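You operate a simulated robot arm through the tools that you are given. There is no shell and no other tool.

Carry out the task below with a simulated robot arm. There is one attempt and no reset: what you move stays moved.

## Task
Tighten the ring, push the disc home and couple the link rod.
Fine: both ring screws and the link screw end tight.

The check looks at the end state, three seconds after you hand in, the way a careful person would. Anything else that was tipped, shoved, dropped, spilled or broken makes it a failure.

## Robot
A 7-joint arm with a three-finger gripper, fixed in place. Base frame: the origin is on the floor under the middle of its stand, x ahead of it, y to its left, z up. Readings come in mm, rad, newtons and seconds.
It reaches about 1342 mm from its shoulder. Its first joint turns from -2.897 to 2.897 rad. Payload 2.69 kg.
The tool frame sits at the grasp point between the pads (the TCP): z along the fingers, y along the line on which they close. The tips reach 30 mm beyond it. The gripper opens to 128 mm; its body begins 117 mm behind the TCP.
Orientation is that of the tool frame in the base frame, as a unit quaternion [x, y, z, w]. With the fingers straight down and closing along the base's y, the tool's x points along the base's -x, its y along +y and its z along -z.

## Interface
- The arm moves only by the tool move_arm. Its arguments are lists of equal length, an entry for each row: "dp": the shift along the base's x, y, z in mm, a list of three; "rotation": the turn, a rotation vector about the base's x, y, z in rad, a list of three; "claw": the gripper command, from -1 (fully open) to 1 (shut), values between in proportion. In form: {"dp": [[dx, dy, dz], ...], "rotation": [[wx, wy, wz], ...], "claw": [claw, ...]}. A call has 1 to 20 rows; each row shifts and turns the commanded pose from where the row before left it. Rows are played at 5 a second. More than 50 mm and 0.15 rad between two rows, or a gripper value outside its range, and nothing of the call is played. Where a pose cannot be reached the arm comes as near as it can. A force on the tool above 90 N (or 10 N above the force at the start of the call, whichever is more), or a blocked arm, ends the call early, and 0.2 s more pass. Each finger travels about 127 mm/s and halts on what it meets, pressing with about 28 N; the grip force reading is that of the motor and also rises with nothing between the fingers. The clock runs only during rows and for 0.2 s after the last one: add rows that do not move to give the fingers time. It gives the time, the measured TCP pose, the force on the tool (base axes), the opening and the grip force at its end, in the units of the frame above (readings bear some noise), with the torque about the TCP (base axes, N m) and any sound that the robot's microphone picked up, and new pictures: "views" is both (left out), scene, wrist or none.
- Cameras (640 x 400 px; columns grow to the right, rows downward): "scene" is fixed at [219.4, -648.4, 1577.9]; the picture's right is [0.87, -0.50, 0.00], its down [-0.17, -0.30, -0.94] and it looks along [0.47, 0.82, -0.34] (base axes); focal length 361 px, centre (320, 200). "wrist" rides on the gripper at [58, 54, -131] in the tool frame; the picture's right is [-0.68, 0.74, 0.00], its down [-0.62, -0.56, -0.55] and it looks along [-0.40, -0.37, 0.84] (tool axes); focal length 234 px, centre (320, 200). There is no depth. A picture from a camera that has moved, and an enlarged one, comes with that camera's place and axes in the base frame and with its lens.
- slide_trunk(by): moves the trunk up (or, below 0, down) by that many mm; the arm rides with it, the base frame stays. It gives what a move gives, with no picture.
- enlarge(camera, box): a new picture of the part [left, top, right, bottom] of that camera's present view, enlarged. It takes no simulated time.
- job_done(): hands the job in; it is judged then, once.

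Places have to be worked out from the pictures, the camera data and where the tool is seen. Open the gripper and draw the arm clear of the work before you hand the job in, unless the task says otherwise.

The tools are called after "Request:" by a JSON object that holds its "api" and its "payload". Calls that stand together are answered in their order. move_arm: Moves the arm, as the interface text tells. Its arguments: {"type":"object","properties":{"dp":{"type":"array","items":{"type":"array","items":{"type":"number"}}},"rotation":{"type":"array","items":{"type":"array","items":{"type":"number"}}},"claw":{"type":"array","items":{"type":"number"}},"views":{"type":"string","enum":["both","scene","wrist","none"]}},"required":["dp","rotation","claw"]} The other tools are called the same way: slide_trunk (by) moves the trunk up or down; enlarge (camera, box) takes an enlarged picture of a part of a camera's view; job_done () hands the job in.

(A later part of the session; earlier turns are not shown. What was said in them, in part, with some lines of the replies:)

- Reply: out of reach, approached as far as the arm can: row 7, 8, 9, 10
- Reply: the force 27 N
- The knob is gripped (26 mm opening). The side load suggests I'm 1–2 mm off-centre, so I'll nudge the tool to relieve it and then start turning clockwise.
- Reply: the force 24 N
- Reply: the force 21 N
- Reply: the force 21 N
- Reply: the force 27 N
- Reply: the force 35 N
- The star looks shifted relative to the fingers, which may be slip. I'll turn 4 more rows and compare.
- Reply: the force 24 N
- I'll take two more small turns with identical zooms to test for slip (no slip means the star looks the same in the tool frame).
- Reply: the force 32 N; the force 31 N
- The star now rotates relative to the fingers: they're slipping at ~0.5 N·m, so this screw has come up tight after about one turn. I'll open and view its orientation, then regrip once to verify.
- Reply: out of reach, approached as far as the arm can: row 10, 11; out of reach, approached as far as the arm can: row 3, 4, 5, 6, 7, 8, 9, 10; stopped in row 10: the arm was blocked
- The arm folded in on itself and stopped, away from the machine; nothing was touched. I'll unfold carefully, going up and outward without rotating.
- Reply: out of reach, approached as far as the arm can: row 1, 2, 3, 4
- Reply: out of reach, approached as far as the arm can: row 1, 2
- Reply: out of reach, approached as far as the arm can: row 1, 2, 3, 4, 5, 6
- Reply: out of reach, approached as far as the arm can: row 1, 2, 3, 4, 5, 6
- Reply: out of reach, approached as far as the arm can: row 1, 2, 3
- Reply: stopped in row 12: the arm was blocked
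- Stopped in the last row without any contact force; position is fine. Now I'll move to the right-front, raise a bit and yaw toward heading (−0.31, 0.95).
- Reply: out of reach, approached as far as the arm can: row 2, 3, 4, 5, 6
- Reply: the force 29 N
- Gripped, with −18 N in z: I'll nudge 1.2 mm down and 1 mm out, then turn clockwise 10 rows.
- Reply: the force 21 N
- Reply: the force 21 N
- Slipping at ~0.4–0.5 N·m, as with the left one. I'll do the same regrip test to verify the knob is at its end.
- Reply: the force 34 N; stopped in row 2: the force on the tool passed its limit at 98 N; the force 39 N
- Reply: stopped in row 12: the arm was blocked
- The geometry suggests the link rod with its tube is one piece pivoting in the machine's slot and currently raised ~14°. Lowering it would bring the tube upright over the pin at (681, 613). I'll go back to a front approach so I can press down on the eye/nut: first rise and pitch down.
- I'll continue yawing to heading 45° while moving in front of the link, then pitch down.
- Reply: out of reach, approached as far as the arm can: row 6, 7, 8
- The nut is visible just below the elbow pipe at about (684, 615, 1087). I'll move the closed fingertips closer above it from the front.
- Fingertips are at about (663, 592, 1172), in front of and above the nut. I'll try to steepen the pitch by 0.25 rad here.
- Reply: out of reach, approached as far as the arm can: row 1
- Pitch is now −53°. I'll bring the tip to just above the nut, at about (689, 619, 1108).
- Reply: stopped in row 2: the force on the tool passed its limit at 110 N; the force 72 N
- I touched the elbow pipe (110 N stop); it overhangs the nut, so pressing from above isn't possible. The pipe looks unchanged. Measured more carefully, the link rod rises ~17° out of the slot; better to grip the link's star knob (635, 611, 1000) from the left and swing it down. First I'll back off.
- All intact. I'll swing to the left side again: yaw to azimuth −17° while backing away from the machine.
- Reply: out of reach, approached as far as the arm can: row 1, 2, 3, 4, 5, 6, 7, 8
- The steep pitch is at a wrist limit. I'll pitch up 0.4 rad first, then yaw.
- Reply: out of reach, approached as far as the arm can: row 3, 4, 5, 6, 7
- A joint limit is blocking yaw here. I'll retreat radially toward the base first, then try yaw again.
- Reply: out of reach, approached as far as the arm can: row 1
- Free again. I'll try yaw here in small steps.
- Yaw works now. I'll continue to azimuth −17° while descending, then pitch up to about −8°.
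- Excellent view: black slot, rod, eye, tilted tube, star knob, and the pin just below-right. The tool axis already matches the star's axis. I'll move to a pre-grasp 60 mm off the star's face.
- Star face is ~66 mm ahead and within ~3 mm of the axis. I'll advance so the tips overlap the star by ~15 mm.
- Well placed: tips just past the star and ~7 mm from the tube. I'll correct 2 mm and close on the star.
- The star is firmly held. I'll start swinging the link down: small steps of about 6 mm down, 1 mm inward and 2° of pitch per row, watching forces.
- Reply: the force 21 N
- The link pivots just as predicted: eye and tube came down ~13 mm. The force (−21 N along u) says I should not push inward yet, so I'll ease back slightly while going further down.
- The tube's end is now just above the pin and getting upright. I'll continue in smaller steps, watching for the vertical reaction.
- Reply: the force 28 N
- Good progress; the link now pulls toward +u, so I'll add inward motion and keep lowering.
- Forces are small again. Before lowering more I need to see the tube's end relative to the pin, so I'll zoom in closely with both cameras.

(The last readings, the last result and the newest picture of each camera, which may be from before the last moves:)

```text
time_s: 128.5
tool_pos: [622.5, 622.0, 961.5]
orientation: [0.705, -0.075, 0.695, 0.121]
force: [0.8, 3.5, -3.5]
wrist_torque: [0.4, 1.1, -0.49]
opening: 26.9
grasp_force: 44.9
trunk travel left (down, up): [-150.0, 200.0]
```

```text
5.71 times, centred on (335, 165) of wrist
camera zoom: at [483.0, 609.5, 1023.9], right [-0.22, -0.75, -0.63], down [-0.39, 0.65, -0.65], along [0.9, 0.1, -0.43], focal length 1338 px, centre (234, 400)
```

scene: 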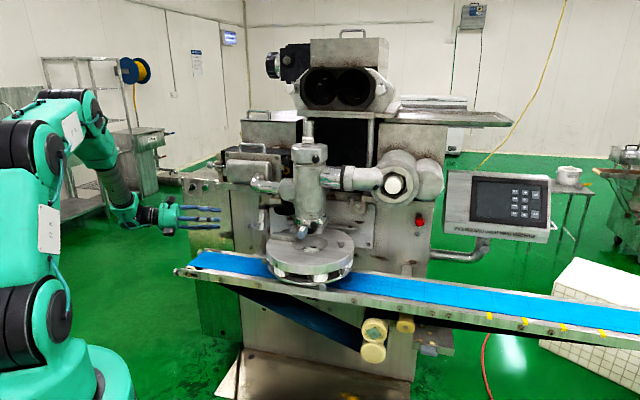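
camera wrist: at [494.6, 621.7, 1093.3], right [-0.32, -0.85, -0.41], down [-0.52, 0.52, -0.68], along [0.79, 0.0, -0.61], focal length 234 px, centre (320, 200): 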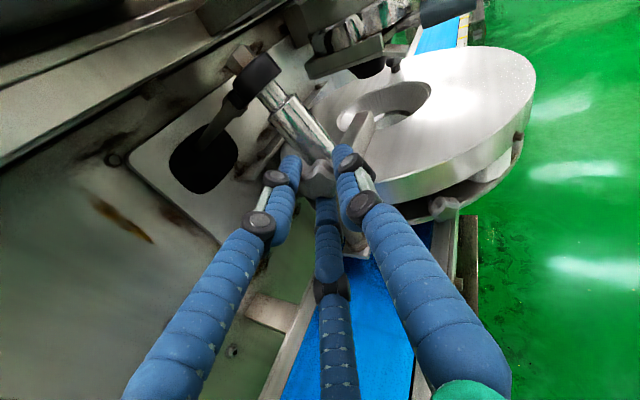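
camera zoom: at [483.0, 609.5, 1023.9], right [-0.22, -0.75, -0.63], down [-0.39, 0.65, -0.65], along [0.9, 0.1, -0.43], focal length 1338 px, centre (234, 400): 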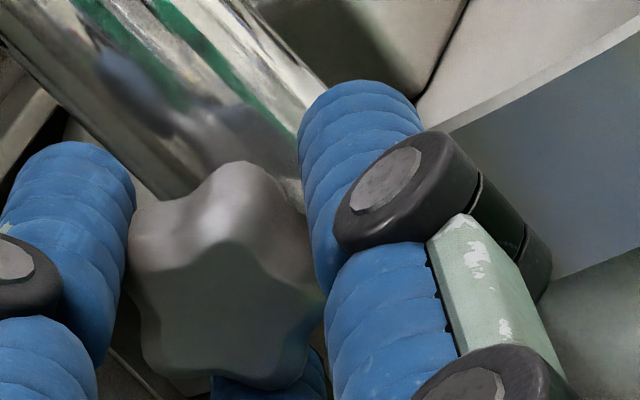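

The tube end seems nearly over the pin now. I'll lower one small step at a time and watch the vertical force.

Request:
{"api": "move_arm", "payload": {"dp": [[1.4, 1.4, -4]], "rotation": [[0.025, -0.0244, 0]], "claw": [1], "views": "none"}}

Request:
{"api": "enlarge", "payload": {"camera": "scene", "box": [256, 222, 284, 244]}}

```text
time_s: 128.9
tool_pos: [623.8, 623.3, 957.1]
orientation: [0.698, -0.086, 0.702, 0.111]
force: [-5.8, 5.0, -4.3]
wrist_torque: [0.47, 1.19, -0.03]
opening: 26.9
grasp_force: 44.9
trunk travel left (down, up): [-150.0, 200.0]
```

```text
16.00 times, centred on (270, 233) of scene
camera zoom: at [219.4, -648.4, 1577.9], right [0.87, -0.5, 0.0], down [-0.17, -0.3, -0.94], along [0.47, 0.82, -0.34], focal length 5777 px, centre (1120, -328)
```

zoom: 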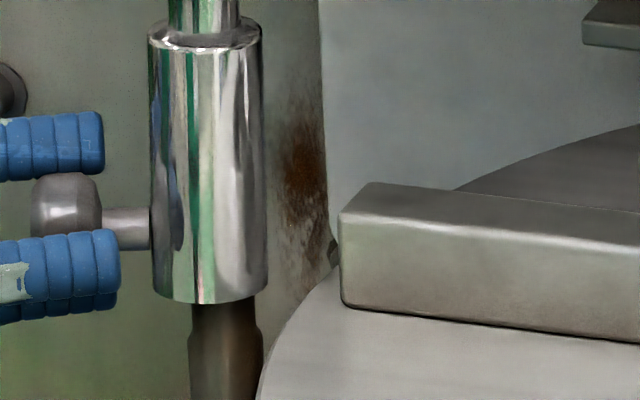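

No resistance. The tool is already horizontal, so I'll continue down without further pitch.

Request:
{"api": "move_arm", "payload": {"dp": [[1.2, 1.2, -4], [1.2, 1.2, -4]], "rotation": [[0, 0, 0], [0, 0, 0]], "claw": [1, 1], "views": "none"}}

Request:
{"api": "enlarge", "payload": {"camera": "scene", "box": [256, 222, 284, 244]}}

```text
time_s: 129.5
tool_pos: [626.1, 625.1, 948.0]
orientation: [0.697, -0.085, 0.703, 0.111]
force: [-15.1, 0.9, -5.1]
wrist_torque: [-0.02, 0.04, -0.52]
opening: 26.7
grasp_force: 44.8
trunk travel left (down, up): [-150.0, 200.0]
```

```text
16.00 times, centred on (270, 233) of scene
camera zoom: at [219.4, -648.4, 1577.9], right [0.87, -0.5, 0.0], down [-0.17, -0.3, -0.94], along [0.47, 0.82, -0.34], focal length 5777 px, centre (1120, -328)
```

zoom: 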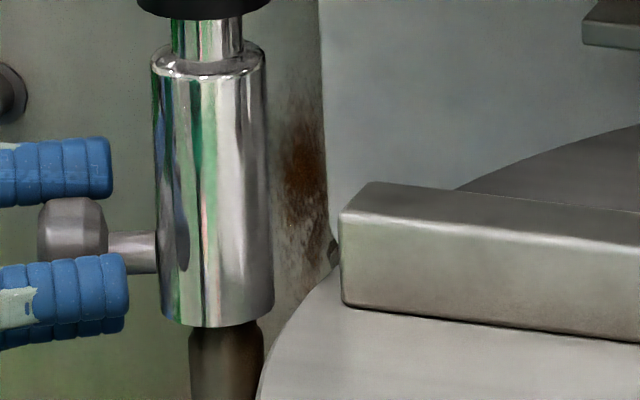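

Tube is nearly upright over the pin and still no vertical resistance. Two more small steps.

Request:
{"api": "move_arm", "payload": {"dp": [[0, 0.6, -4], [0.6, 0.6, -4]], "rotation": [[0.012, -0.012, 0], [0.012, -0.012, 0]], "claw": [1, 1], "views": "none"}}

Request:
{"api": "enlarge", "payload": {"camera": "scene", "box": [256, 222, 284, 244]}}

```text
time_s: 130.1
tool_pos: [629.0, 627.0, 940.4]
orientation: [0.69, -0.096, 0.71, 0.102]
force: [0.3, -1.6, -3.6]
wrist_torque: [0.27, 0.78, -0.23]
opening: 26.8
grasp_force: 44.9
trunk travel left (down, up): [-150.0, 200.0]
```

```text
16.00 times, centred on (270, 233) of scene
camera zoom: at [219.4, -648.4, 1577.9], right [0.87, -0.5, 0.0], down [-0.17, -0.3, -0.94], along [0.47, 0.82, -0.34], focal length 5777 px, centre (1120, -328)
```

zoom: 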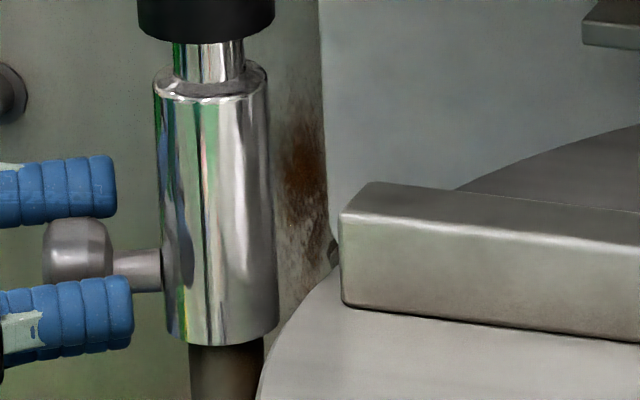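

Nearly vertical and concentric with the pin. I'll keep lowering gently until it seats.

Request:
{"api": "move_arm", "payload": {"dp": [[0.8, 0.8, -4], [0.8, 0.8, -4]], "rotation": [[0, 0, 0], [0, 0, 0]], "claw": [1, 1], "views": "none"}}

Request:
{"api": "enlarge", "payload": {"camera": "scene", "box": [256, 222, 284, 244]}}

```text
time_s: 130.7
tool_pos: [628.7, 626.7, 939.1]
orientation: [0.688, -0.099, 0.711, 0.102]
force: [-11.7, -18.0, 29.7]
wrist_torque: [-0.12, -0.49, -1.16]
opening: 26.6
grasp_force: 44.9
trunk travel left (down, up): [-150.0, 200.0]
```

```text
16.00 times, centred on (270, 233) of scene
camera zoom: at [219.4, -648.4, 1577.9], right [0.87, -0.5, 0.0], down [-0.17, -0.3, -0.94], along [0.47, 0.82, -0.34], focal length 5777 px, centre (1120, -328)
```

zoom: 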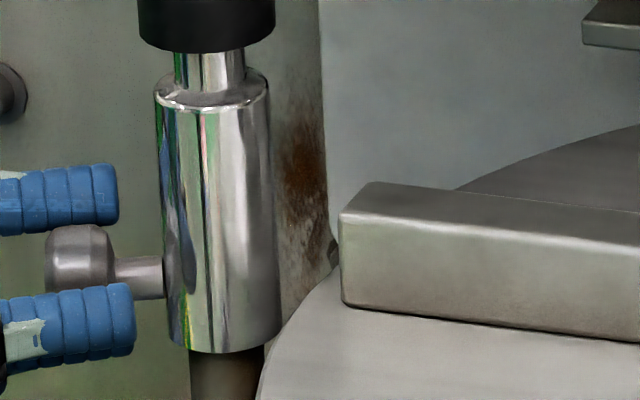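

Seated: the vertical reaction jumped to +30 N and the tube is upright over the pin. I'll relieve the load by ~1.5 mm, then open the fingers and check that the link stays down.

Request:
{"api": "move_arm", "payload": {"dp": [[-1.5, -1.5, 4], [0, 0, 0], [0, 0, 0], [0, 0, 0]], "rotation": [[0, 0, 0], [0, 0, 0], [0, 0, 0], [0, 0, 0]], "claw": [1, 0.5, 0.1, 0.1], "views": "both"}}

Request:
{"api": "enlarge", "payload": {"camera": "scene", "box": [240, 200, 300, 260]}}

Request:
{"api": "enlarge", "payload": {"camera": "wrist", "box": [240, 60, 420, 240]}}

```text
time_s: 131.7
tool_pos: [627.3, 628.4, 937.8]
orientation: [0.69, -0.097, 0.71, 0.104]
force: [0.1, -0.7, 0.7]
wrist_torque: [-0.02, 0.01, 0.0]
opening: 57.6
grasp_force: 0.0
trunk travel left (down, up): [-150.0, 200.0]
camera wrist: at [484.5, 612.3, 993.2], right [-0.19, -0.72, -0.67], down [-0.35, 0.69, -0.63], along [0.92, 0.12, -0.38], focal length 234 px, centre (320, 200)
```

scene: 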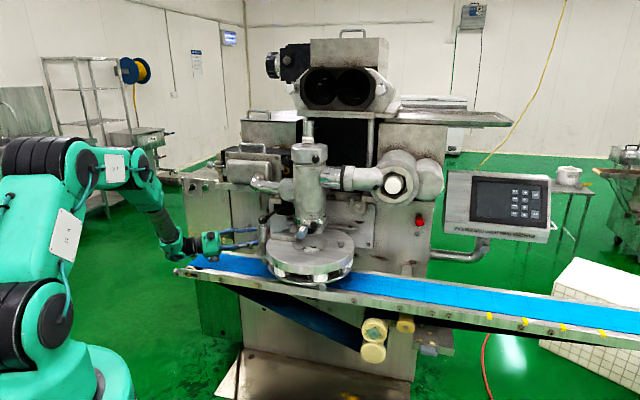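
wrist: 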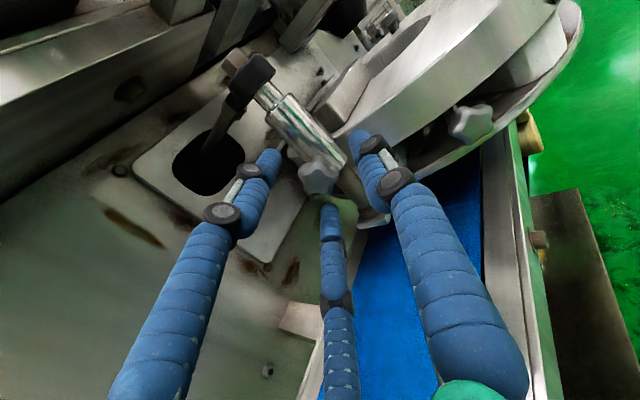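

```text
6.67 times, centred on (270, 230) of scene
camera zoom: at [219.4, -648.4, 1577.9], right [0.87, -0.5, 0.0], down [-0.17, -0.3, -0.94], along [0.47, 0.82, -0.34], focal length 2407 px, centre (653, 0)
```

zoom: 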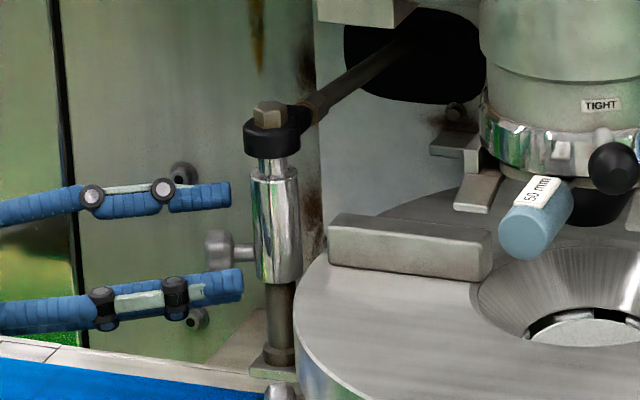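

```text
2.22 times, centred on (330, 150) of wrist
camera zoom: at [484.5, 612.3, 993.2], right [-0.19, -0.72, -0.67], down [-0.35, 0.69, -0.63], along [0.92, 0.12, -0.38], focal length 520 px, centre (298, 311)
```

zoom: 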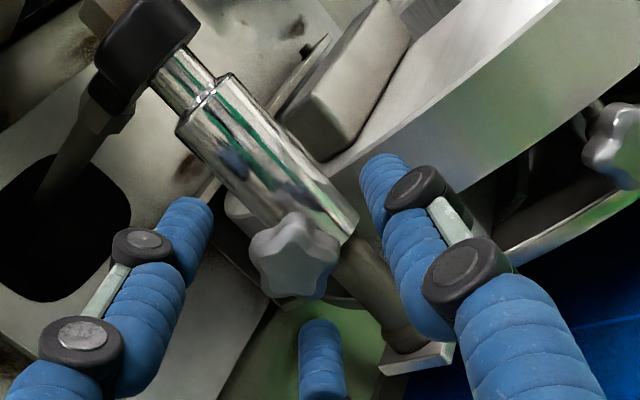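

The tube now sits upright on the pin and stays there. I'll back off 60 mm and roll back in small groups to set up a long tightening stroke.

Request:
{"api": "move_arm", "payload": {"dp": [[-19, 5.6, 0], [-19, 5.6, 0], [-19, 5.6, 0], [0, 0, 0], [0, 0, 0], [0, 0, 0]], "rotation": [[0, 0, 0], [0, 0, 0], [0, 0, 0], [-0.134, 0.039, -0.004], [-0.134, 0.039, -0.004], [-0.134, 0.039, -0.004]], "claw": [0.1, 0.1, 0.1, 0.1, 0.1, 0.1], "views": "none"}}

```text
time_s: 133.1
tool_pos: [570.8, 643.4, 937.2]
orientation: [0.695, 0.051, 0.673, 0.247]
force: [0.1, 0.6, 0.0]
wrist_torque: [0.0, -0.01, 0.01]
opening: 57.6
grasp_force: 0.1
trunk travel left (down, up): [-150.0, 200.0]
```

No limit yet. Rolling back further.

Request:
{"api": "move_arm", "payload": {"dp": [[0, 0, 0], [0, 0, 0], [0, 0, 0], [0, 0, 0]], "rotation": [[-0.134, 0.039, -0.004], [-0.134, 0.039, -0.004], [-0.134, 0.039, -0.004], [-0.134, 0.039, -0.004]], "claw": [0.1, 0.1, 0.1, 0.1], "views": "none"}}

Request:
{"api": "move_arm", "payload": {"dp": [[0, 0, 0], [0, 0, 0], [0, 0, 0], [0, 0, 0]], "rotation": [[-0.134, 0.039, -0.004], [-0.134, 0.039, -0.004], [-0.134, 0.039, -0.004], [-0.134, 0.039, -0.004]], "claw": [0.1, 0.1, 0.1, 0.1], "views": "none"}}

```text
time_s: 134.1
tool_pos: [571.6, 643.7, 936.9]
orientation: [0.655, 0.24, 0.578, 0.424]
force: [0.6, -0.1, -0.4]
wrist_torque: [0.02, -0.04, -0.02]
opening: 57.7
grasp_force: 0.1
trunk travel left (down, up): [-150.0, 200.0]
```

```text
time_s: 135.1
tool_pos: [570.1, 642.6, 938.1]
orientation: [0.563, 0.411, 0.439, 0.567]
force: [0.6, 0.1, -0.4]
wrist_torque: [0.01, 0.01, -0.02]
opening: 57.9
grasp_force: 0.1
trunk travel left (down, up): [-150.0, 200.0]
```

Still fine after 1.5 rad. I'll continue rolling back.

Request:
{"api": "move_arm", "payload": {"dp": [[0, 0, 0], [0, 0, 0], [0, 0, 0], [0, 0, 0]], "rotation": [[-0.134, 0.039, -0.004], [-0.134, 0.039, -0.004], [-0.134, 0.039, -0.004], [-0.134, 0.039, -0.004]], "claw": [0.1, 0.1, 0.1, 0.1], "views": "none"}}

Request:
{"api": "move_arm", "payload": {"dp": [[0, 0, 0], [0, 0, 0], [0, 0, 0]], "rotation": [[-0.134, 0.039, -0.004], [-0.134, 0.039, -0.004], [-0.134, 0.039, -0.004]], "claw": [0.1, 0.1, 0.1], "views": "wrist"}}

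```text
time_s: 136.1
tool_pos: [570.8, 644.6, 937.8]
orientation: [0.428, 0.55, 0.265, 0.666]
force: [-0.1, 0.1, 0.2]
wrist_torque: [-0.03, 0.0, -0.02]
opening: 57.4
grasp_force: 0.1
trunk travel left (down, up): [-150.0, 200.0]
```

```text
time_s: 136.9
tool_pos: [571.0, 643.9, 937.5]
orientation: [0.305, 0.628, 0.12, 0.706]
force: [0.0, -0.7, 0.1]
wrist_torque: [-0.01, 0.03, 0.02]
opening: 57.6
grasp_force: 0.1
trunk travel left (down, up): [-150.0, 200.0]
camera wrist: at [467.0, 753.9, 918.5], right [0.03, 0.2, 0.98], down [-0.76, -0.63, 0.16], along [0.65, -0.75, 0.14], focal length 234 px, centre (320, 200)
```

wrist: 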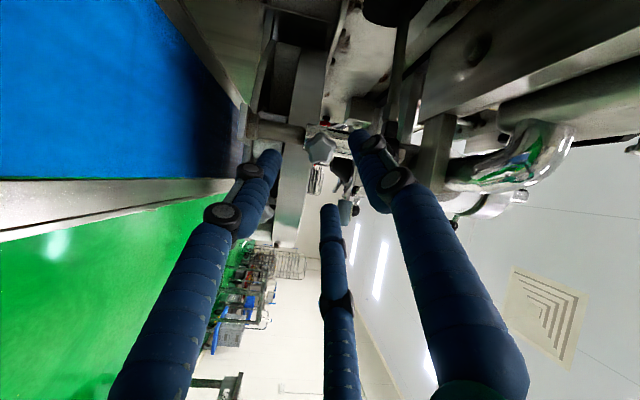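

Compared with the left ring-screw poses, there are still ~3.5 rad of roll-back available. I'll continue in groups.

Request:
{"api": "move_arm", "payload": {"dp": [[0, 0, 0], [0, 0, 0], [0, 0, 0], [0, 0, 0], [0, 0, 0], [0, 0, 0], [0, 0, 0], [0, 0, 0], [0, 0, 0], [0, 0, 0]], "rotation": [[-0.134, 0.039, -0.004], [-0.134, 0.039, -0.004], [-0.134, 0.039, -0.004], [-0.134, 0.039, -0.004], [-0.134, 0.039, -0.004], [-0.134, 0.039, -0.004], [-0.134, 0.039, -0.004], [-0.134, 0.039, -0.004], [-0.134, 0.039, -0.004], [-0.134, 0.039, -0.004]], "claw": [0.1, 0.1, 0.1, 0.1, 0.1, 0.1, 0.1, 0.1, 0.1, 0.1], "views": "none"}}

Request:
{"api": "move_arm", "payload": {"dp": [[0, 0, 0], [0, 0, 0], [0, 0, 0], [0, 0, 0], [0, 0, 0], [0, 0, 0]], "rotation": [[-0.134, 0.039, -0.004], [-0.134, 0.039, -0.004], [-0.134, 0.039, -0.004], [-0.134, 0.039, -0.004], [-0.134, 0.039, -0.004], [-0.134, 0.039, -0.004]], "claw": [0.1, 0.1, 0.1, 0.1, 0.1, 0.1], "views": "none"}}

```text
time_s: 139.1
tool_pos: [570.6, 643.9, 936.1]
orientation: [-0.169, 0.676, -0.362, 0.619]
force: [-0.1, 0.7, -0.3]
wrist_torque: [0.01, -0.04, 0.0]
opening: 57.7
grasp_force: 0.1
trunk travel left (down, up): [-150.0, 200.0]
```

```text
time_s: 140.5
tool_pos: [570.2, 642.3, 937.4]
orientation: [0.43, -0.548, 0.582, -0.42]
force: [0.5, -0.2, -0.3]
wrist_torque: [0.02, -0.04, -0.03]
opening: 57.5
grasp_force: 0.1
trunk travel left (down, up): [-150.0, 200.0]
```

Rolling back five more rows.

Request:
{"api": "move_arm", "payload": {"dp": [[0, 0, 0], [0, 0, 0], [0, 0, 0], [0, 0, 0], [0, 0, 0]], "rotation": [[-0.134, 0.039, -0.004], [-0.134, 0.039, -0.004], [-0.134, 0.039, -0.004], [-0.134, 0.039, -0.004], [-0.134, 0.039, -0.004]], "claw": [0.1, 0.1, 0.1, 0.1, 0.1], "views": "both"}}

Request:
{"api": "enlarge", "payload": {"camera": "wrist", "box": [250, 80, 410, 230]}}

Request:
{"api": "enlarge", "payload": {"camera": "scene", "box": [200, 200, 300, 260]}}

```text
time_s: 141.7
tool_pos: [570.8, 643.3, 937.3]
orientation: [0.592, -0.367, 0.691, -0.195]
force: [0.1, 0.3, 0.0]
wrist_torque: [-0.01, 0.0, 0.01]
opening: 57.8
grasp_force: 0.0
trunk travel left (down, up): [-150.0, 200.0]
camera wrist: at [422.6, 603.2, 934.0], right [0.03, -0.01, -1.0], down [-0.29, 0.96, -0.01], along [0.96, 0.29, 0.03], focal length 234 px, centre (320, 200)
```

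scene: 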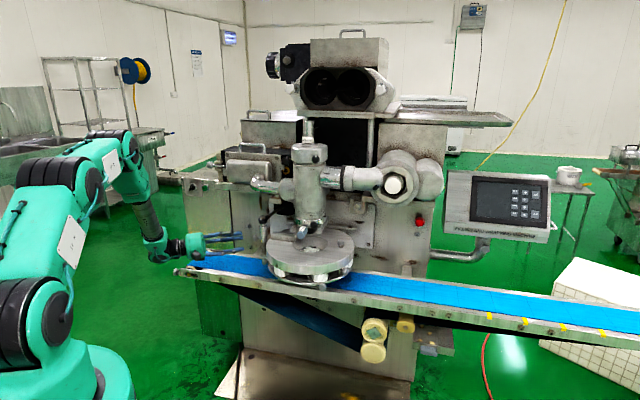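
wrist: 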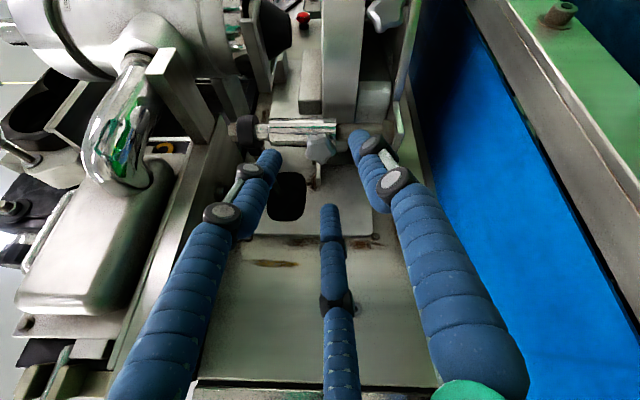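

```text
2.67 times, centred on (330, 155) of wrist
camera zoom: at [422.6, 603.2, 934.0], right [0.03, -0.01, -1.0], down [-0.29, 0.96, -0.01], along [0.96, 0.29, 0.03], focal length 624 px, centre (293, 320)
```

zoom: 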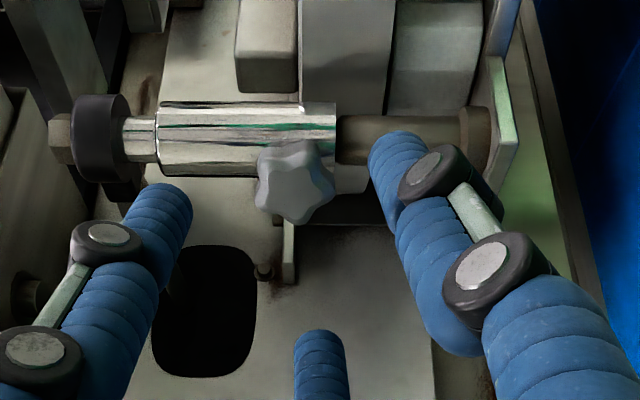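

```text
6.40 times, centred on (250, 230) of scene
camera zoom: at [219.4, -648.4, 1577.9], right [0.87, -0.5, 0.0], down [-0.17, -0.3, -0.94], along [0.47, 0.82, -0.34], focal length 2311 px, centre (768, 8)
```

zoom: 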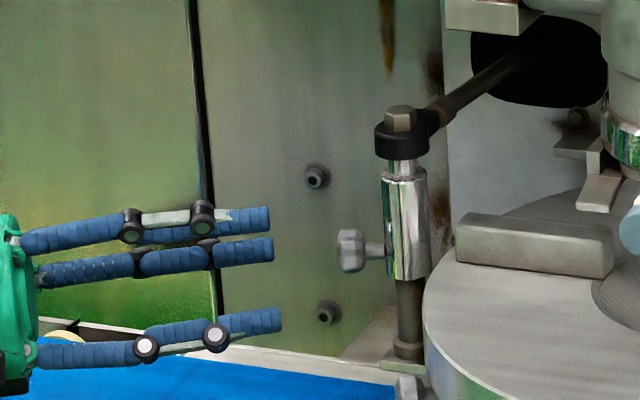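

Tube and pin are coaxial in this view. The star's face is ~72 mm ahead of the TCP; I'll approach to overlap it by ~15 mm.

Request:
{"api": "move_arm", "payload": {"dp": [[18.6, -5.8, 0], [18.6, -5.8, 0], [18.6, -5.8, 0.2], [0, 0, 0]], "rotation": [[0, 0, 0], [0, 0, 0], [0, 0, 0], [0, 0, 0]], "claw": [0.1, 0.1, 0.1, 0.1], "views": "none"}}

Request:
{"api": "enlarge", "payload": {"camera": "wrist", "box": [250, 80, 410, 230]}}

Request:
{"api": "enlarge", "payload": {"camera": "scene", "box": [230, 200, 300, 260]}}

```text
time_s: 142.7
tool_pos: [628.1, 625.6, 936.9]
orientation: [0.591, -0.368, 0.691, -0.195]
force: [-1.1, -0.8, 0.5]
wrist_torque: [0.02, 0.04, 0.01]
opening: 57.6
grasp_force: 0.0
trunk travel left (down, up): [-150.0, 200.0]
```

```text
2.67 times, centred on (330, 155) of wrist
camera zoom: at [479.2, 584.7, 932.7], right [0.03, 0.0, -1.0], down [-0.29, 0.96, -0.01], along [0.96, 0.29, 0.03], focal length 624 px, centre (293, 320)
```

zoom: 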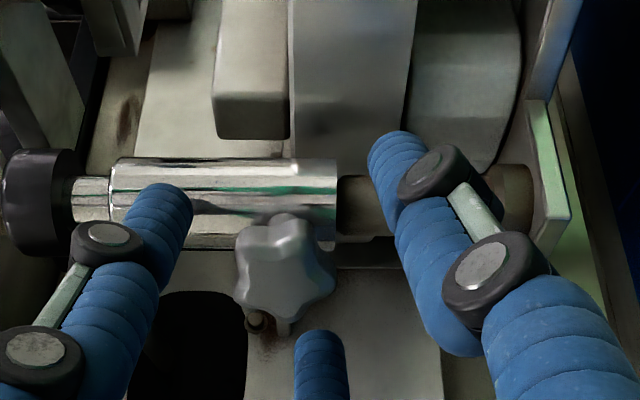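

```text
6.67 times, centred on (265, 230) of scene
camera zoom: at [219.4, -648.4, 1577.9], right [0.87, -0.5, 0.0], down [-0.17, -0.3, -0.94], along [0.47, 0.82, -0.34], focal length 2407 px, centre (687, 0)
```

zoom: 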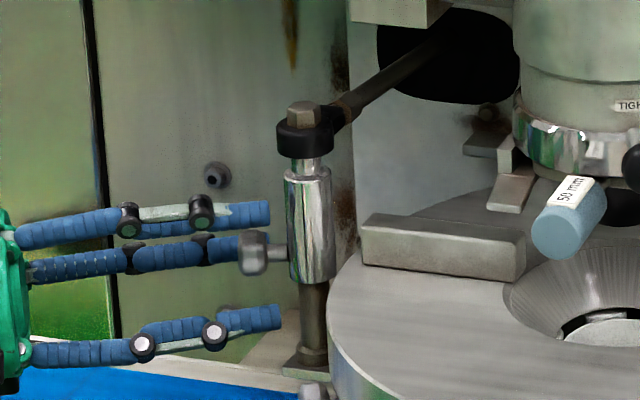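

The star is ~3 mm above the tool axis. I'll lift 3 mm and close on it.

Request:
{"api": "move_arm", "payload": {"dp": [[0, 0, 3], [0, 0, 0], [0, 0, 0], [0, 0, 0], [0, 0, 0]], "rotation": [[0, 0, 0], [0, 0, 0], [0, 0, 0], [0, 0, 0], [0, 0, 0]], "claw": [0.1, 0.4, 0.7, 1, 1], "views": "none"}}

Request:
{"api": "enlarge", "payload": {"camera": "wrist", "box": [280, 120, 360, 200]}}

```text
time_s: 143.9
tool_pos: [626.3, 626.0, 939.0]
orientation: [0.591, -0.368, 0.691, -0.196]
force: [2.4, 7.7, 1.2]
wrist_torque: [-0.05, -0.1, -0.19]
opening: 26.7
grasp_force: 44.8
trunk travel left (down, up): [-150.0, 200.0]
```

```text
5.00 times, centred on (320, 160) of wrist
camera zoom: at [478.9, 585.9, 936.3], right [0.03, 0.0, -1.0], down [-0.29, 0.96, -0.01], along [0.95, 0.3, 0.03], focal length 1171 px, centre (320, 400)
```

zoom: 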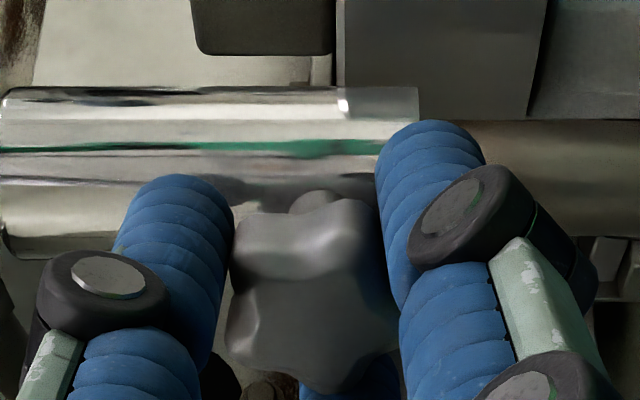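

Good centred grip. I'll turn the link screw clockwise 8 rows.

Request:
{"api": "move_arm", "payload": {"dp": [[0, 0, 0], [0, 0, 0], [0, 0, 0], [0, 0, 0], [0, 0, 0], [0, 0, 0], [0, 0, 0], [0, 0, 0]], "rotation": [[0.134, -0.039, 0.004], [0.134, -0.039, 0.004], [0.134, -0.039, 0.004], [0.134, -0.039, 0.004], [0.134, -0.039, 0.004], [0.134, -0.039, 0.004], [0.134, -0.039, 0.004], [0.134, -0.039, 0.004]], "claw": [1, 1, 1, 1, 1, 1, 1, 1], "views": "none"}}

Request:
{"api": "enlarge", "payload": {"camera": "wrist", "box": [280, 120, 360, 200]}}

```text
time_s: 145.7
tool_pos: [626.8, 628.5, 939.4]
orientation: [-0.305, 0.626, -0.483, 0.531]
force: [10.2, 7.3, 4.5]
wrist_torque: [-0.32, -0.81, 0.08]
opening: 26.9
grasp_force: 45.4
trunk travel left (down, up): [-150.0, 200.0]
```

```text
5.00 times, centred on (320, 160) of wrist
camera zoom: at [493.2, 629.1, 865.4], right [0.27, 0.86, -0.43], down [-0.45, 0.51, 0.74], along [0.85, 0.0, 0.52], focal length 1171 px, centre (320, 400)
```

zoom: 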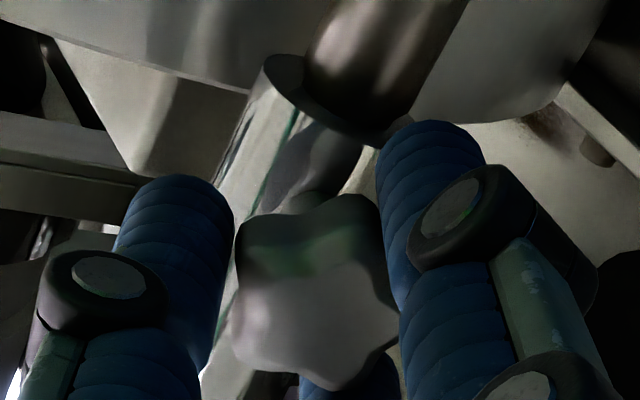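

The star follows at low torque. Also, the pin is seen emerging from the tube's bore. Continuing the turn.

Request:
{"api": "move_arm", "payload": {"dp": [[0, 0, 0], [0, 0, 0], [0, 0, 0], [0, 0, 0], [0, 0, 0], [0, 0, 0], [0, 0, 0], [0, 0, 0]], "rotation": [[0.134, -0.039, 0.004], [0.134, -0.039, 0.004], [0.134, -0.039, 0.004], [0.134, -0.039, 0.004], [0.134, -0.039, 0.004], [0.134, -0.039, 0.004], [0.134, -0.039, 0.004], [0.134, -0.039, 0.004]], "claw": [1, 1, 1, 1, 1, 1, 1, 1], "views": "none"}}

Request:
{"api": "enlarge", "payload": {"camera": "wrist", "box": [280, 120, 360, 200]}}

```text
time_s: 147.5
tool_pos: [626.3, 627.5, 940.3]
orientation: [0.074, 0.693, -0.127, 0.706]
force: [1.1, 3.8, 0.7]
wrist_torque: [-0.11, -0.3, -0.62]
opening: 26.9
grasp_force: 45.0
trunk travel left (down, up): [-150.0, 200.0]
```

```text
5.00 times, centred on (320, 160) of wrist
camera zoom: at [515.8, 709.7, 876.2], right [0.2, 0.76, 0.62], down [-0.69, -0.34, 0.64], along [0.69, -0.56, 0.45], focal length 1171 px, centre (320, 400)
```

zoom: 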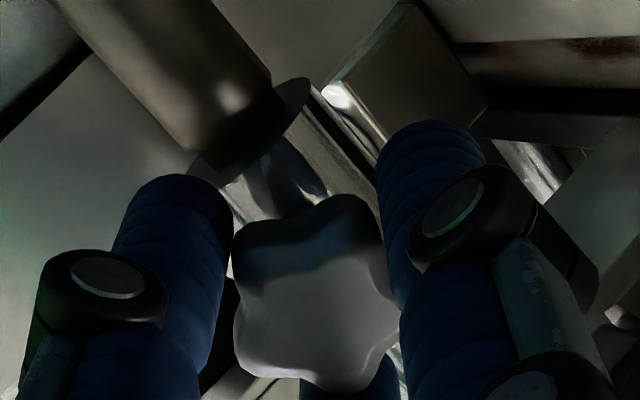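

Still following freely. Another 8 rows.

Request:
{"api": "move_arm", "payload": {"dp": [[0, 0, 0], [0, 0, 0], [0, 0, 0], [0, 0, 0], [0, 0, 0], [0, 0, 0], [0, 0, 0], [0, 0, 0]], "rotation": [[0.134, -0.039, 0.004], [0.134, -0.039, 0.004], [0.134, -0.039, 0.004], [0.134, -0.039, 0.004], [0.134, -0.039, 0.004], [0.134, -0.039, 0.004], [0.134, -0.039, 0.004], [0.134, -0.039, 0.004]], "claw": [1, 1, 1, 1, 1, 1, 1, 1], "views": "none"}}

Request:
{"api": "enlarge", "payload": {"camera": "wrist", "box": [280, 120, 360, 200]}}

```text
time_s: 149.3
tool_pos: [626.0, 628.4, 940.8]
orientation: [0.431, 0.549, 0.266, 0.665]
force: [8.7, 5.9, -0.3]
wrist_torque: [-0.25, 0.29, -0.4]
opening: 27.2
grasp_force: 44.6
trunk travel left (down, up): [-150.0, 200.0]
```

```text
5.00 times, centred on (320, 160) of wrist
camera zoom: at [521.3, 737.1, 954.4], right [-0.08, -0.2, 0.98], down [-0.75, -0.63, -0.19], along [0.66, -0.75, -0.1], focal length 1171 px, centre (320, 400)
```

zoom: 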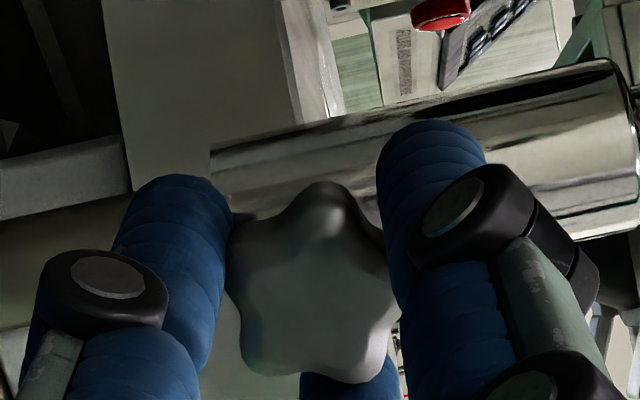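

The star's orientation shifted relative to the fingers and axis torque is −0.3 N·m: it may be tight. I'll test with two more rows, twice.

Request:
{"api": "move_arm", "payload": {"dp": [[0, 0, 0], [0, 0, 0]], "rotation": [[0.134, -0.039, 0.004], [0.134, -0.039, 0.004]], "claw": [1, 1], "views": "none"}}

Request:
{"api": "enlarge", "payload": {"camera": "wrist", "box": [280, 120, 360, 200]}}

Request:
{"api": "move_arm", "payload": {"dp": [[0, 0, 0], [0, 0, 0]], "rotation": [[0.134, -0.039, 0.004], [0.134, -0.039, 0.004]], "claw": [1, 1], "views": "none"}}

Request:
{"api": "enlarge", "payload": {"camera": "wrist", "box": [280, 120, 360, 200]}}

```text
time_s: 149.9
tool_pos: [626.4, 627.1, 939.9]
orientation: [0.502, 0.485, 0.356, 0.622]
force: [1.3, 4.1, -1.9]
wrist_torque: [-0.18, 0.39, -0.18]
opening: 26.8
grasp_force: 44.7
trunk travel left (down, up): [-150.0, 200.0]
```

```text
5.00 times, centred on (320, 160) of wrist
camera zoom: at [518.5, 730.0, 975.1], right [-0.15, -0.45, 0.88], down [-0.72, -0.56, -0.41], along [0.67, -0.7, -0.24], focal length 1171 px, centre (320, 400)
```

zoom: 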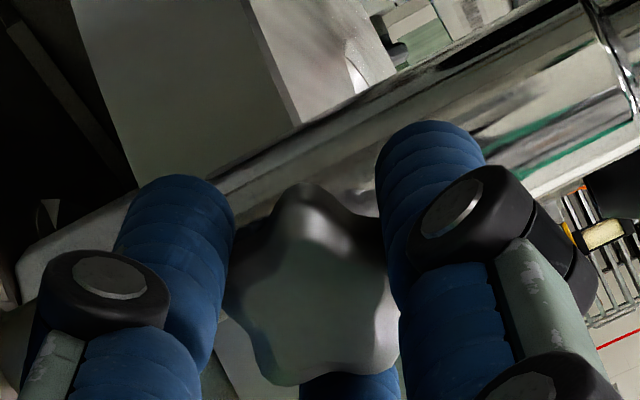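

```text
time_s: 150.5
tool_pos: [625.7, 626.2, 940.6]
orientation: [0.564, 0.411, 0.44, 0.566]
force: [1.9, 2.9, -2.7]
wrist_torque: [-0.53, 0.21, 0.16]
opening: 27.0
grasp_force: 45.2
trunk travel left (down, up): [-150.0, 200.0]
```

```text
5.00 times, centred on (320, 160) of wrist
camera zoom: at [514.2, 717.3, 992.9], right [-0.21, -0.67, 0.71], down [-0.68, -0.43, -0.6], along [0.7, -0.61, -0.36], focal length 1171 px, centre (320, 400)
```

zoom: 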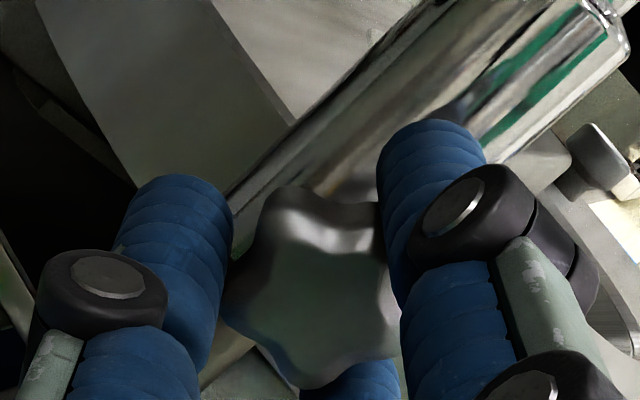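

Slipping at ~0.5 N·m: the link screw is tight. I'll confirm with the same regrip test.

Request:
{"api": "move_arm", "payload": {"dp": [[0, 0, 0], [0, 0, 0], [0, 0, 0], [0, 0, 0], [0, 0, 0], [0, 0, 0], [0, 0, 0], [0, 0, 0], [0, 0, 0], [0, 0, 0], [0, 0, 0], [0, 0, 0], [0, 0, 0]], "rotation": [[0, 0, 0], [0, 0, 0], [-0.134, 0.039, -0.004], [-0.134, 0.039, -0.004], [-0.134, 0.039, -0.004], [-0.134, 0.039, -0.004], [-0.134, 0.039, -0.004], [-0.134, 0.039, -0.004], [0, 0, 0], [0, 0, 0], [0, 0, 0], [0, 0, 0], [0, 0, 0]], "claw": [0.1, 0.1, 0.1, 0.1, 0.1, 0.1, 0.1, 0.1, 0.1, 0.4, 0.7, 1, 1], "views": "none"}}

Request:
{"api": "enlarge", "payload": {"camera": "wrist", "box": [280, 120, 360, 200]}}

Request:
{"api": "move_arm", "payload": {"dp": [[0, 0, 0], [0, 0, 0], [0, 0, 0], [0, 0, 0], [0, 0, 0], [0, 0, 0]], "rotation": [[0.134, -0.039, 0.004], [0.134, -0.039, 0.004], [0.134, -0.039, 0.004], [0.134, -0.039, 0.004], [0.134, -0.039, 0.004], [0.134, -0.039, 0.004]], "claw": [1, 1, 1, 1, 1, 1], "views": "none"}}

Request:
{"api": "enlarge", "payload": {"camera": "wrist", "box": [280, 120, 360, 200]}}

```text
time_s: 153.3
tool_pos: [626.9, 627.1, 939.9]
orientation: [0.348, 0.604, 0.17, 0.696]
force: [0.4, 3.2, -3.4]
wrist_torque: [0.28, 0.92, -0.15]
opening: 27.2
grasp_force: 44.9
trunk travel left (down, up): [-150.0, 200.0]
```

```text
5.00 times, centred on (320, 160) of wrist
camera zoom: at [522.5, 738.3, 932.7], right [-0.01, 0.07, 1.0], down [-0.76, -0.65, 0.04], along [0.65, -0.76, 0.06], focal length 1171 px, centre (320, 400)
```

zoom: 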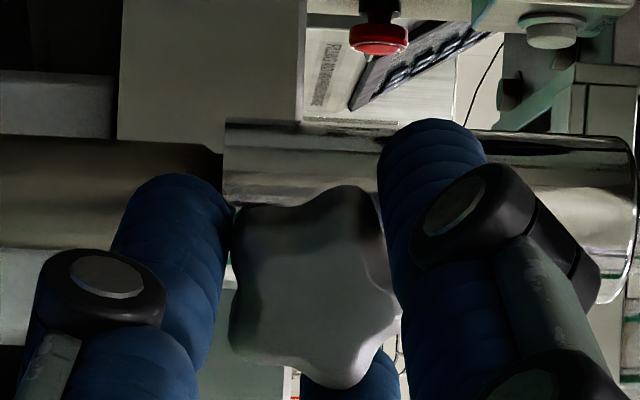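

```text
time_s: 154.7
tool_pos: [626.1, 626.5, 940.4]
orientation: [0.565, 0.41, 0.439, 0.566]
force: [4.3, 1.3, -1.9]
wrist_torque: [-0.5, 0.2, 0.17]
opening: 27.2
grasp_force: 44.9
trunk travel left (down, up): [-150.0, 200.0]
```

```text
5.00 times, centred on (320, 160) of wrist
camera zoom: at [514.9, 717.0, 993.2], right [-0.21, -0.67, 0.71], down [-0.68, -0.43, -0.6], along [0.7, -0.61, -0.36], focal length 1171 px, centre (320, 400)
```

zoom: 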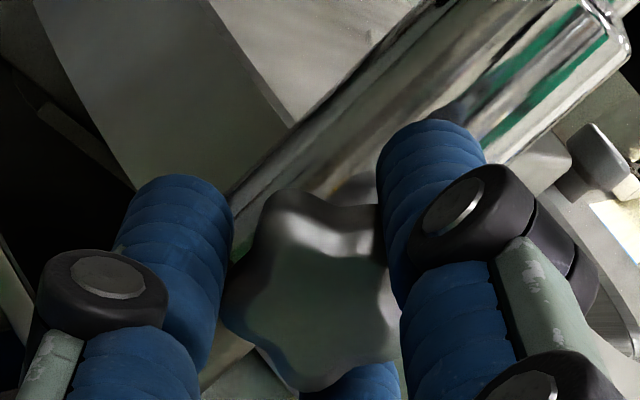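

Identical again: the link screw is tight. I'll open to 58 mm, back straight out along the axis, then raise the arm.

Request:
{"api": "move_arm", "payload": {"dp": [[0, 0, 0], [0, 0, 0], [-19, 5.6, 0], [-19, 5.6, 0], [-19, 5.6, 0], [-19, 5.6, 0], [-19, 5.6, 0]], "rotation": [[0, 0, 0], [0, 0, 0], [0, 0, 0], [0, 0, 0], [0, 0, 0], [0, 0, 0], [0, 0, 0]], "claw": [0.4, 0.1, 0.1, 0.1, 0.1, 0.1, 0.1], "views": "both"}}

Request:
{"api": "enlarge", "payload": {"camera": "scene", "box": [230, 190, 370, 310]}}

Request:
{"api": "enlarge", "payload": {"camera": "wrist", "box": [240, 40, 440, 220]}}

```text
time_s: 156.3
tool_pos: [532.0, 655.4, 940.4]
orientation: [0.564, 0.411, 0.439, 0.566]
force: [0.4, 0.5, 0.6]
wrist_torque: [0.02, -0.01, -0.03]
opening: 57.6
grasp_force: 0.1
trunk travel left (down, up): [-150.0, 200.0]
camera wrist: at [419.6, 746.2, 992.8], right [-0.21, -0.67, 0.72], down [-0.68, -0.43, -0.6], along [0.7, -0.61, -0.36], focal length 234 px, centre (320, 200)
```

scene: 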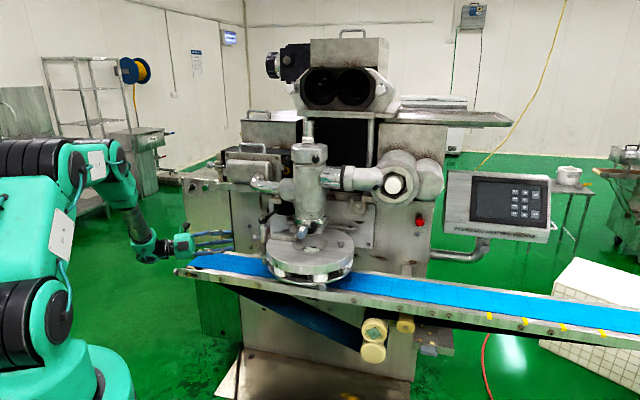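
wrist: 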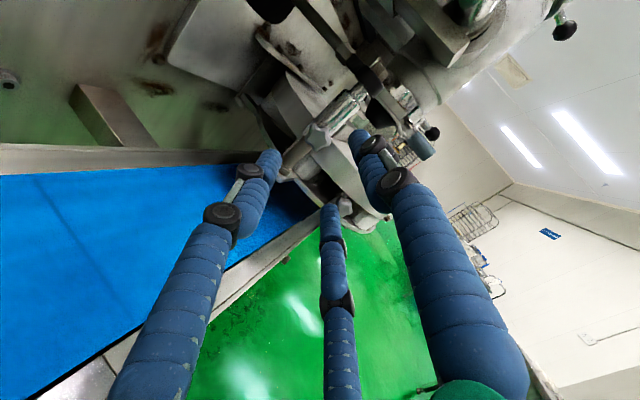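

```text
3.33 times, centred on (300, 250) of scene
camera zoom: at [219.4, -648.4, 1577.9], right [0.87, -0.5, 0.0], down [-0.17, -0.3, -0.94], along [0.47, 0.82, -0.34], focal length 1204 px, centre (387, 33)
```

zoom: 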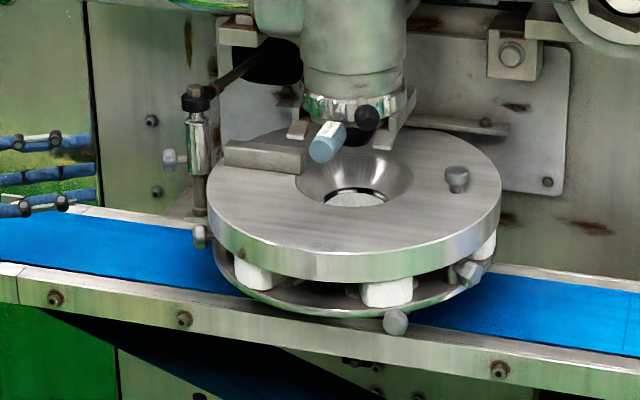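

```text
2.22 times, centred on (340, 130) of wrist
camera zoom: at [419.6, 746.2, 992.8], right [-0.21, -0.67, 0.72], down [-0.68, -0.43, -0.6], along [0.7, -0.61, -0.36], focal length 520 px, centre (276, 356)
```

zoom: 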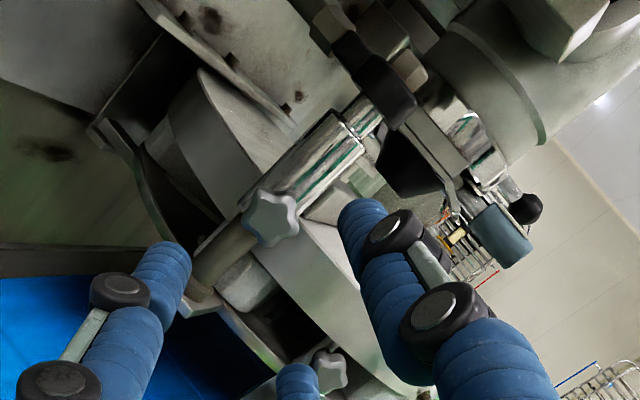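

All parts look right. I'll check the screws' axial advance (stem lengths) to be sure they went in, comparing with earlier pictures.

Request:
{"api": "enlarge", "payload": {"camera": "scene", "box": [256, 222, 284, 244]}}

Request:
{"api": "enlarge", "payload": {"camera": "scene", "box": [330, 258, 350, 278]}}

Request:
{"api": "enlarge", "payload": {"camera": "scene", "box": [258, 245, 278, 265]}}

Request:
{"api": "enlarge", "payload": {"camera": "scene", "box": [280, 195, 340, 250]}}

```text
16.00 times, centred on (270, 233) of scene
camera zoom: at [219.4, -648.4, 1577.9], right [0.87, -0.5, 0.0], down [-0.17, -0.3, -0.94], along [0.47, 0.82, -0.34], focal length 5777 px, centre (1120, -328)
```

zoom: 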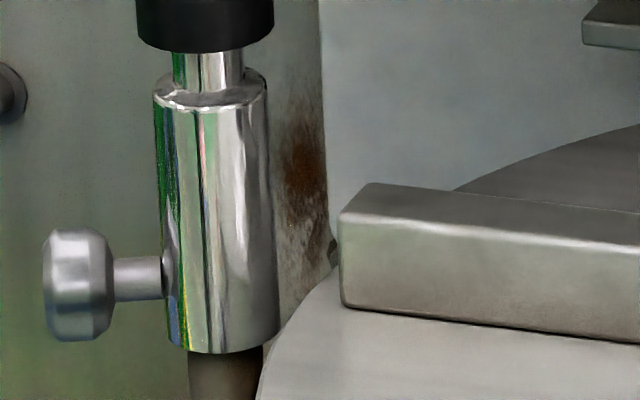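

```text
16.00 times, centred on (340, 268) of scene
camera zoom: at [219.4, -648.4, 1577.9], right [0.87, -0.5, 0.0], down [-0.17, -0.3, -0.94], along [0.47, 0.82, -0.34], focal length 5777 px, centre (0, -888)
```

zoom: 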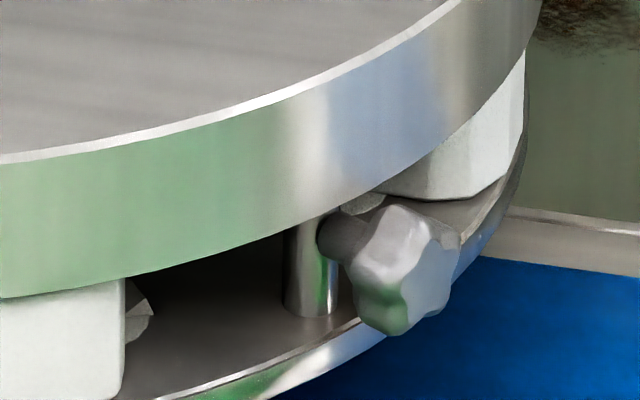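

```text
16.00 times, centred on (268, 255) of scene
camera zoom: at [219.4, -648.4, 1577.9], right [0.87, -0.5, 0.0], down [-0.17, -0.3, -0.94], along [0.47, 0.82, -0.34], focal length 5777 px, centre (1152, -680)
```

zoom: 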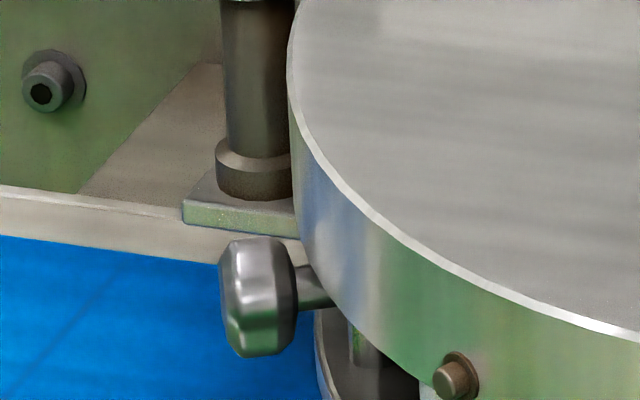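

```text
7.27 times, centred on (310, 222) of scene
camera zoom: at [219.4, -648.4, 1577.9], right [0.87, -0.5, 0.0], down [-0.17, -0.3, -0.94], along [0.47, 0.82, -0.34], focal length 2626 px, centre (393, 36)
```

zoom: 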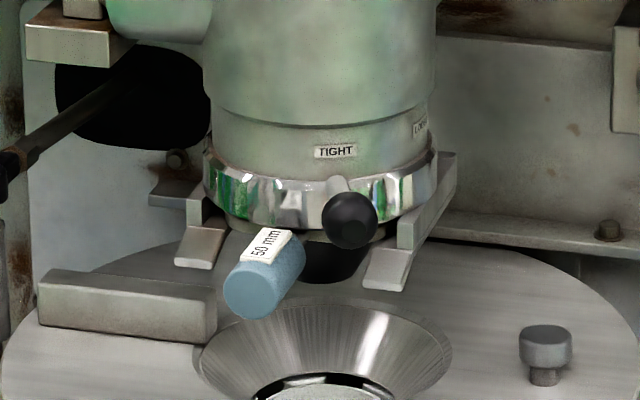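

Screw stems show no visible axial travel (cosmetic threads), but all three came to firm stops turning clockwise; the column's ring lever still sits at TIGHT. I'll now withdraw upward and open the gripper.

Request:
{"api": "move_arm", "payload": {"dp": [[-15, 4, 15], [-15, 4, 25], [-15, 0, 30], [-12, -4, 30], [-10, -6, 30], [-8, -6, 30], [-8, -6, 30]], "rotation": [[0, 0, 0], [0, 0, 0], [0, 0, 0], [0, 0, 0], [0, 0, 0], [0, 0, 0], [0, 0, 0]], "claw": [0.1, 0.1, -0.3, -0.6, -1, -1, -1], "views": "both"}}

Request:
{"api": "enlarge", "payload": {"camera": "scene", "box": [220, 120, 420, 330]}}

```text
time_s: 157.9
tool_pos: [447.4, 637.5, 1130.6]
orientation: [0.563, 0.412, 0.439, 0.566]
force: [0.0, -0.6, -0.5]
wrist_torque: [-0.01, -0.04, -0.03]
opening: 128.0
grasp_force: 0.1
trunk travel left (down, up): [-150.0, 200.0]
camera wrist: at [336.7, 729.0, 1183.6], right [-0.21, -0.66, 0.72], down [-0.68, -0.43, -0.6], along [0.7, -0.61, -0.36], focal length 234 px, centre (320, 200)
```

scene: 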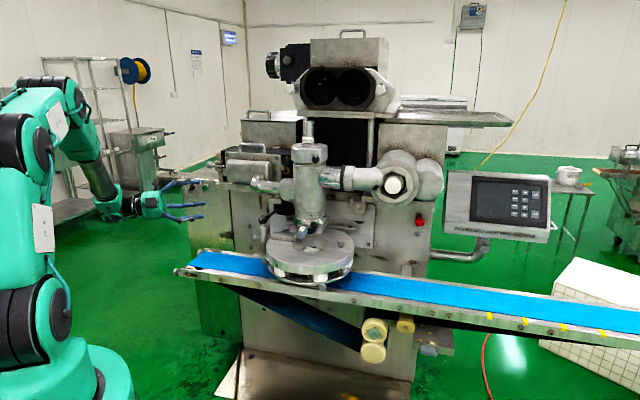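
wrist: 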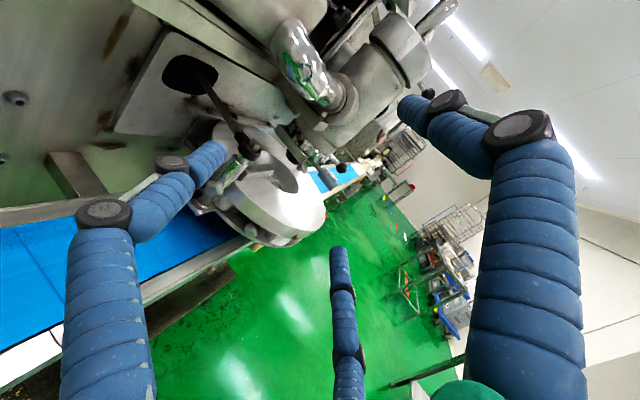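

```text
1.90 times, centred on (320, 225) of scene
camera zoom: at [219.4, -648.4, 1577.9], right [0.87, -0.5, 0.0], down [-0.17, -0.3, -0.94], along [0.47, 0.82, -0.34], focal length 688 px, centre (320, 152)
```

zoom: 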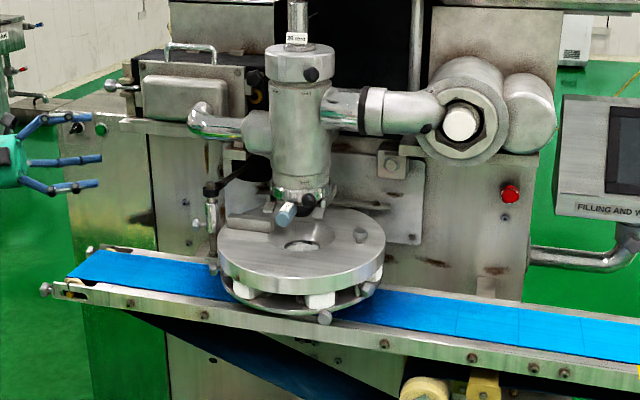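

Everything is in place: disc home under the column, tube seated upright on the pin, all three screws tight, nothing else disturbed. I'll pull the arm a bit further clear.

Request:
{"api": "move_arm", "payload": {"dp": [[-15, -10, 20], [-15, -10, 20], [-10, -10, 20], [0, 0, 0]], "rotation": [[0, 0, 0], [0, 0, 0], [0, 0, 0], [0, 0, 0]], "claw": [-1, -1, -1, -1], "views": "scene"}}

Request:
{"api": "enlarge", "payload": {"camera": "scene", "box": [240, 190, 360, 300]}}

```text
time_s: 158.9
tool_pos: [408.9, 608.2, 1190.8]
orientation: [0.564, 0.411, 0.439, 0.566]
force: [-0.4, -0.2, 1.0]
wrist_torque: [0.03, 0.0, 0.03]
opening: 128.1
grasp_force: 0.0
trunk travel left (down, up): [-150.0, 200.0]
```

scene: 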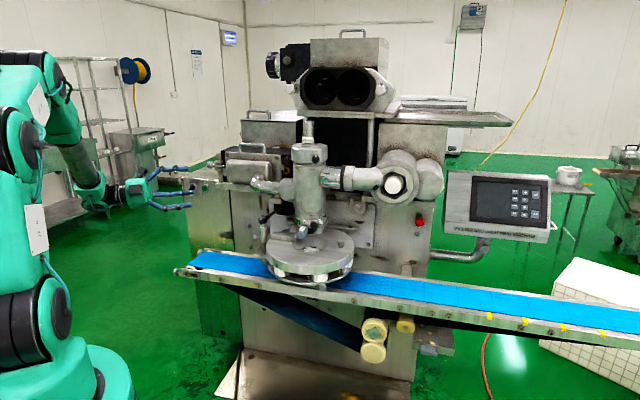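

```text
3.64 times, centred on (300, 245) of scene
camera zoom: at [219.4, -648.4, 1577.9], right [0.87, -0.5, 0.0], down [-0.17, -0.3, -0.94], along [0.47, 0.82, -0.34], focal length 1313 px, centre (393, 36)
```

zoom: 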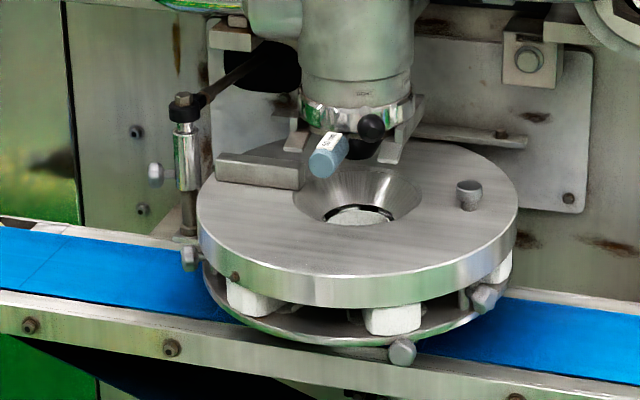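

The final picture shows the disc home, the link seated on its pin with its screw tight, and the arm clear with the gripper open. I'm handing the job in.

Request:
{"api": "job_done", "payload": {}}

```text
The job is handed in.
```

The job is handed in. As far as I could see and feel, all three parts are done, but I haven't seen the verdict.

- **Ring:** I turned both star screws on the disc's ring clockwise until my fingers slipped at about 0.5 N·m. A second grip and turn moved neither one further.
- **Disc:** I pushed it in about 240 mm until it hit a hard stop. Its hole now looks centred under the column.
- **Link rod:** I swung the link down so its tube sits upright over the pin, then tightened the link screw and checked it the same way.

**Tightness:** "Tight" means as far as my grip could turn the screws. I saw no screw move inward as it turned, so I relied on clockwise being the tightening direction.

**Contact with the machine:** While trying to press the link down from above, I bumped the elbow pipe next to the column. The force reached 110 N before the arm stopped. The pipe looks unchanged, and I saw nothing else out of place.

The arm is clear of the work and the gripper is open.
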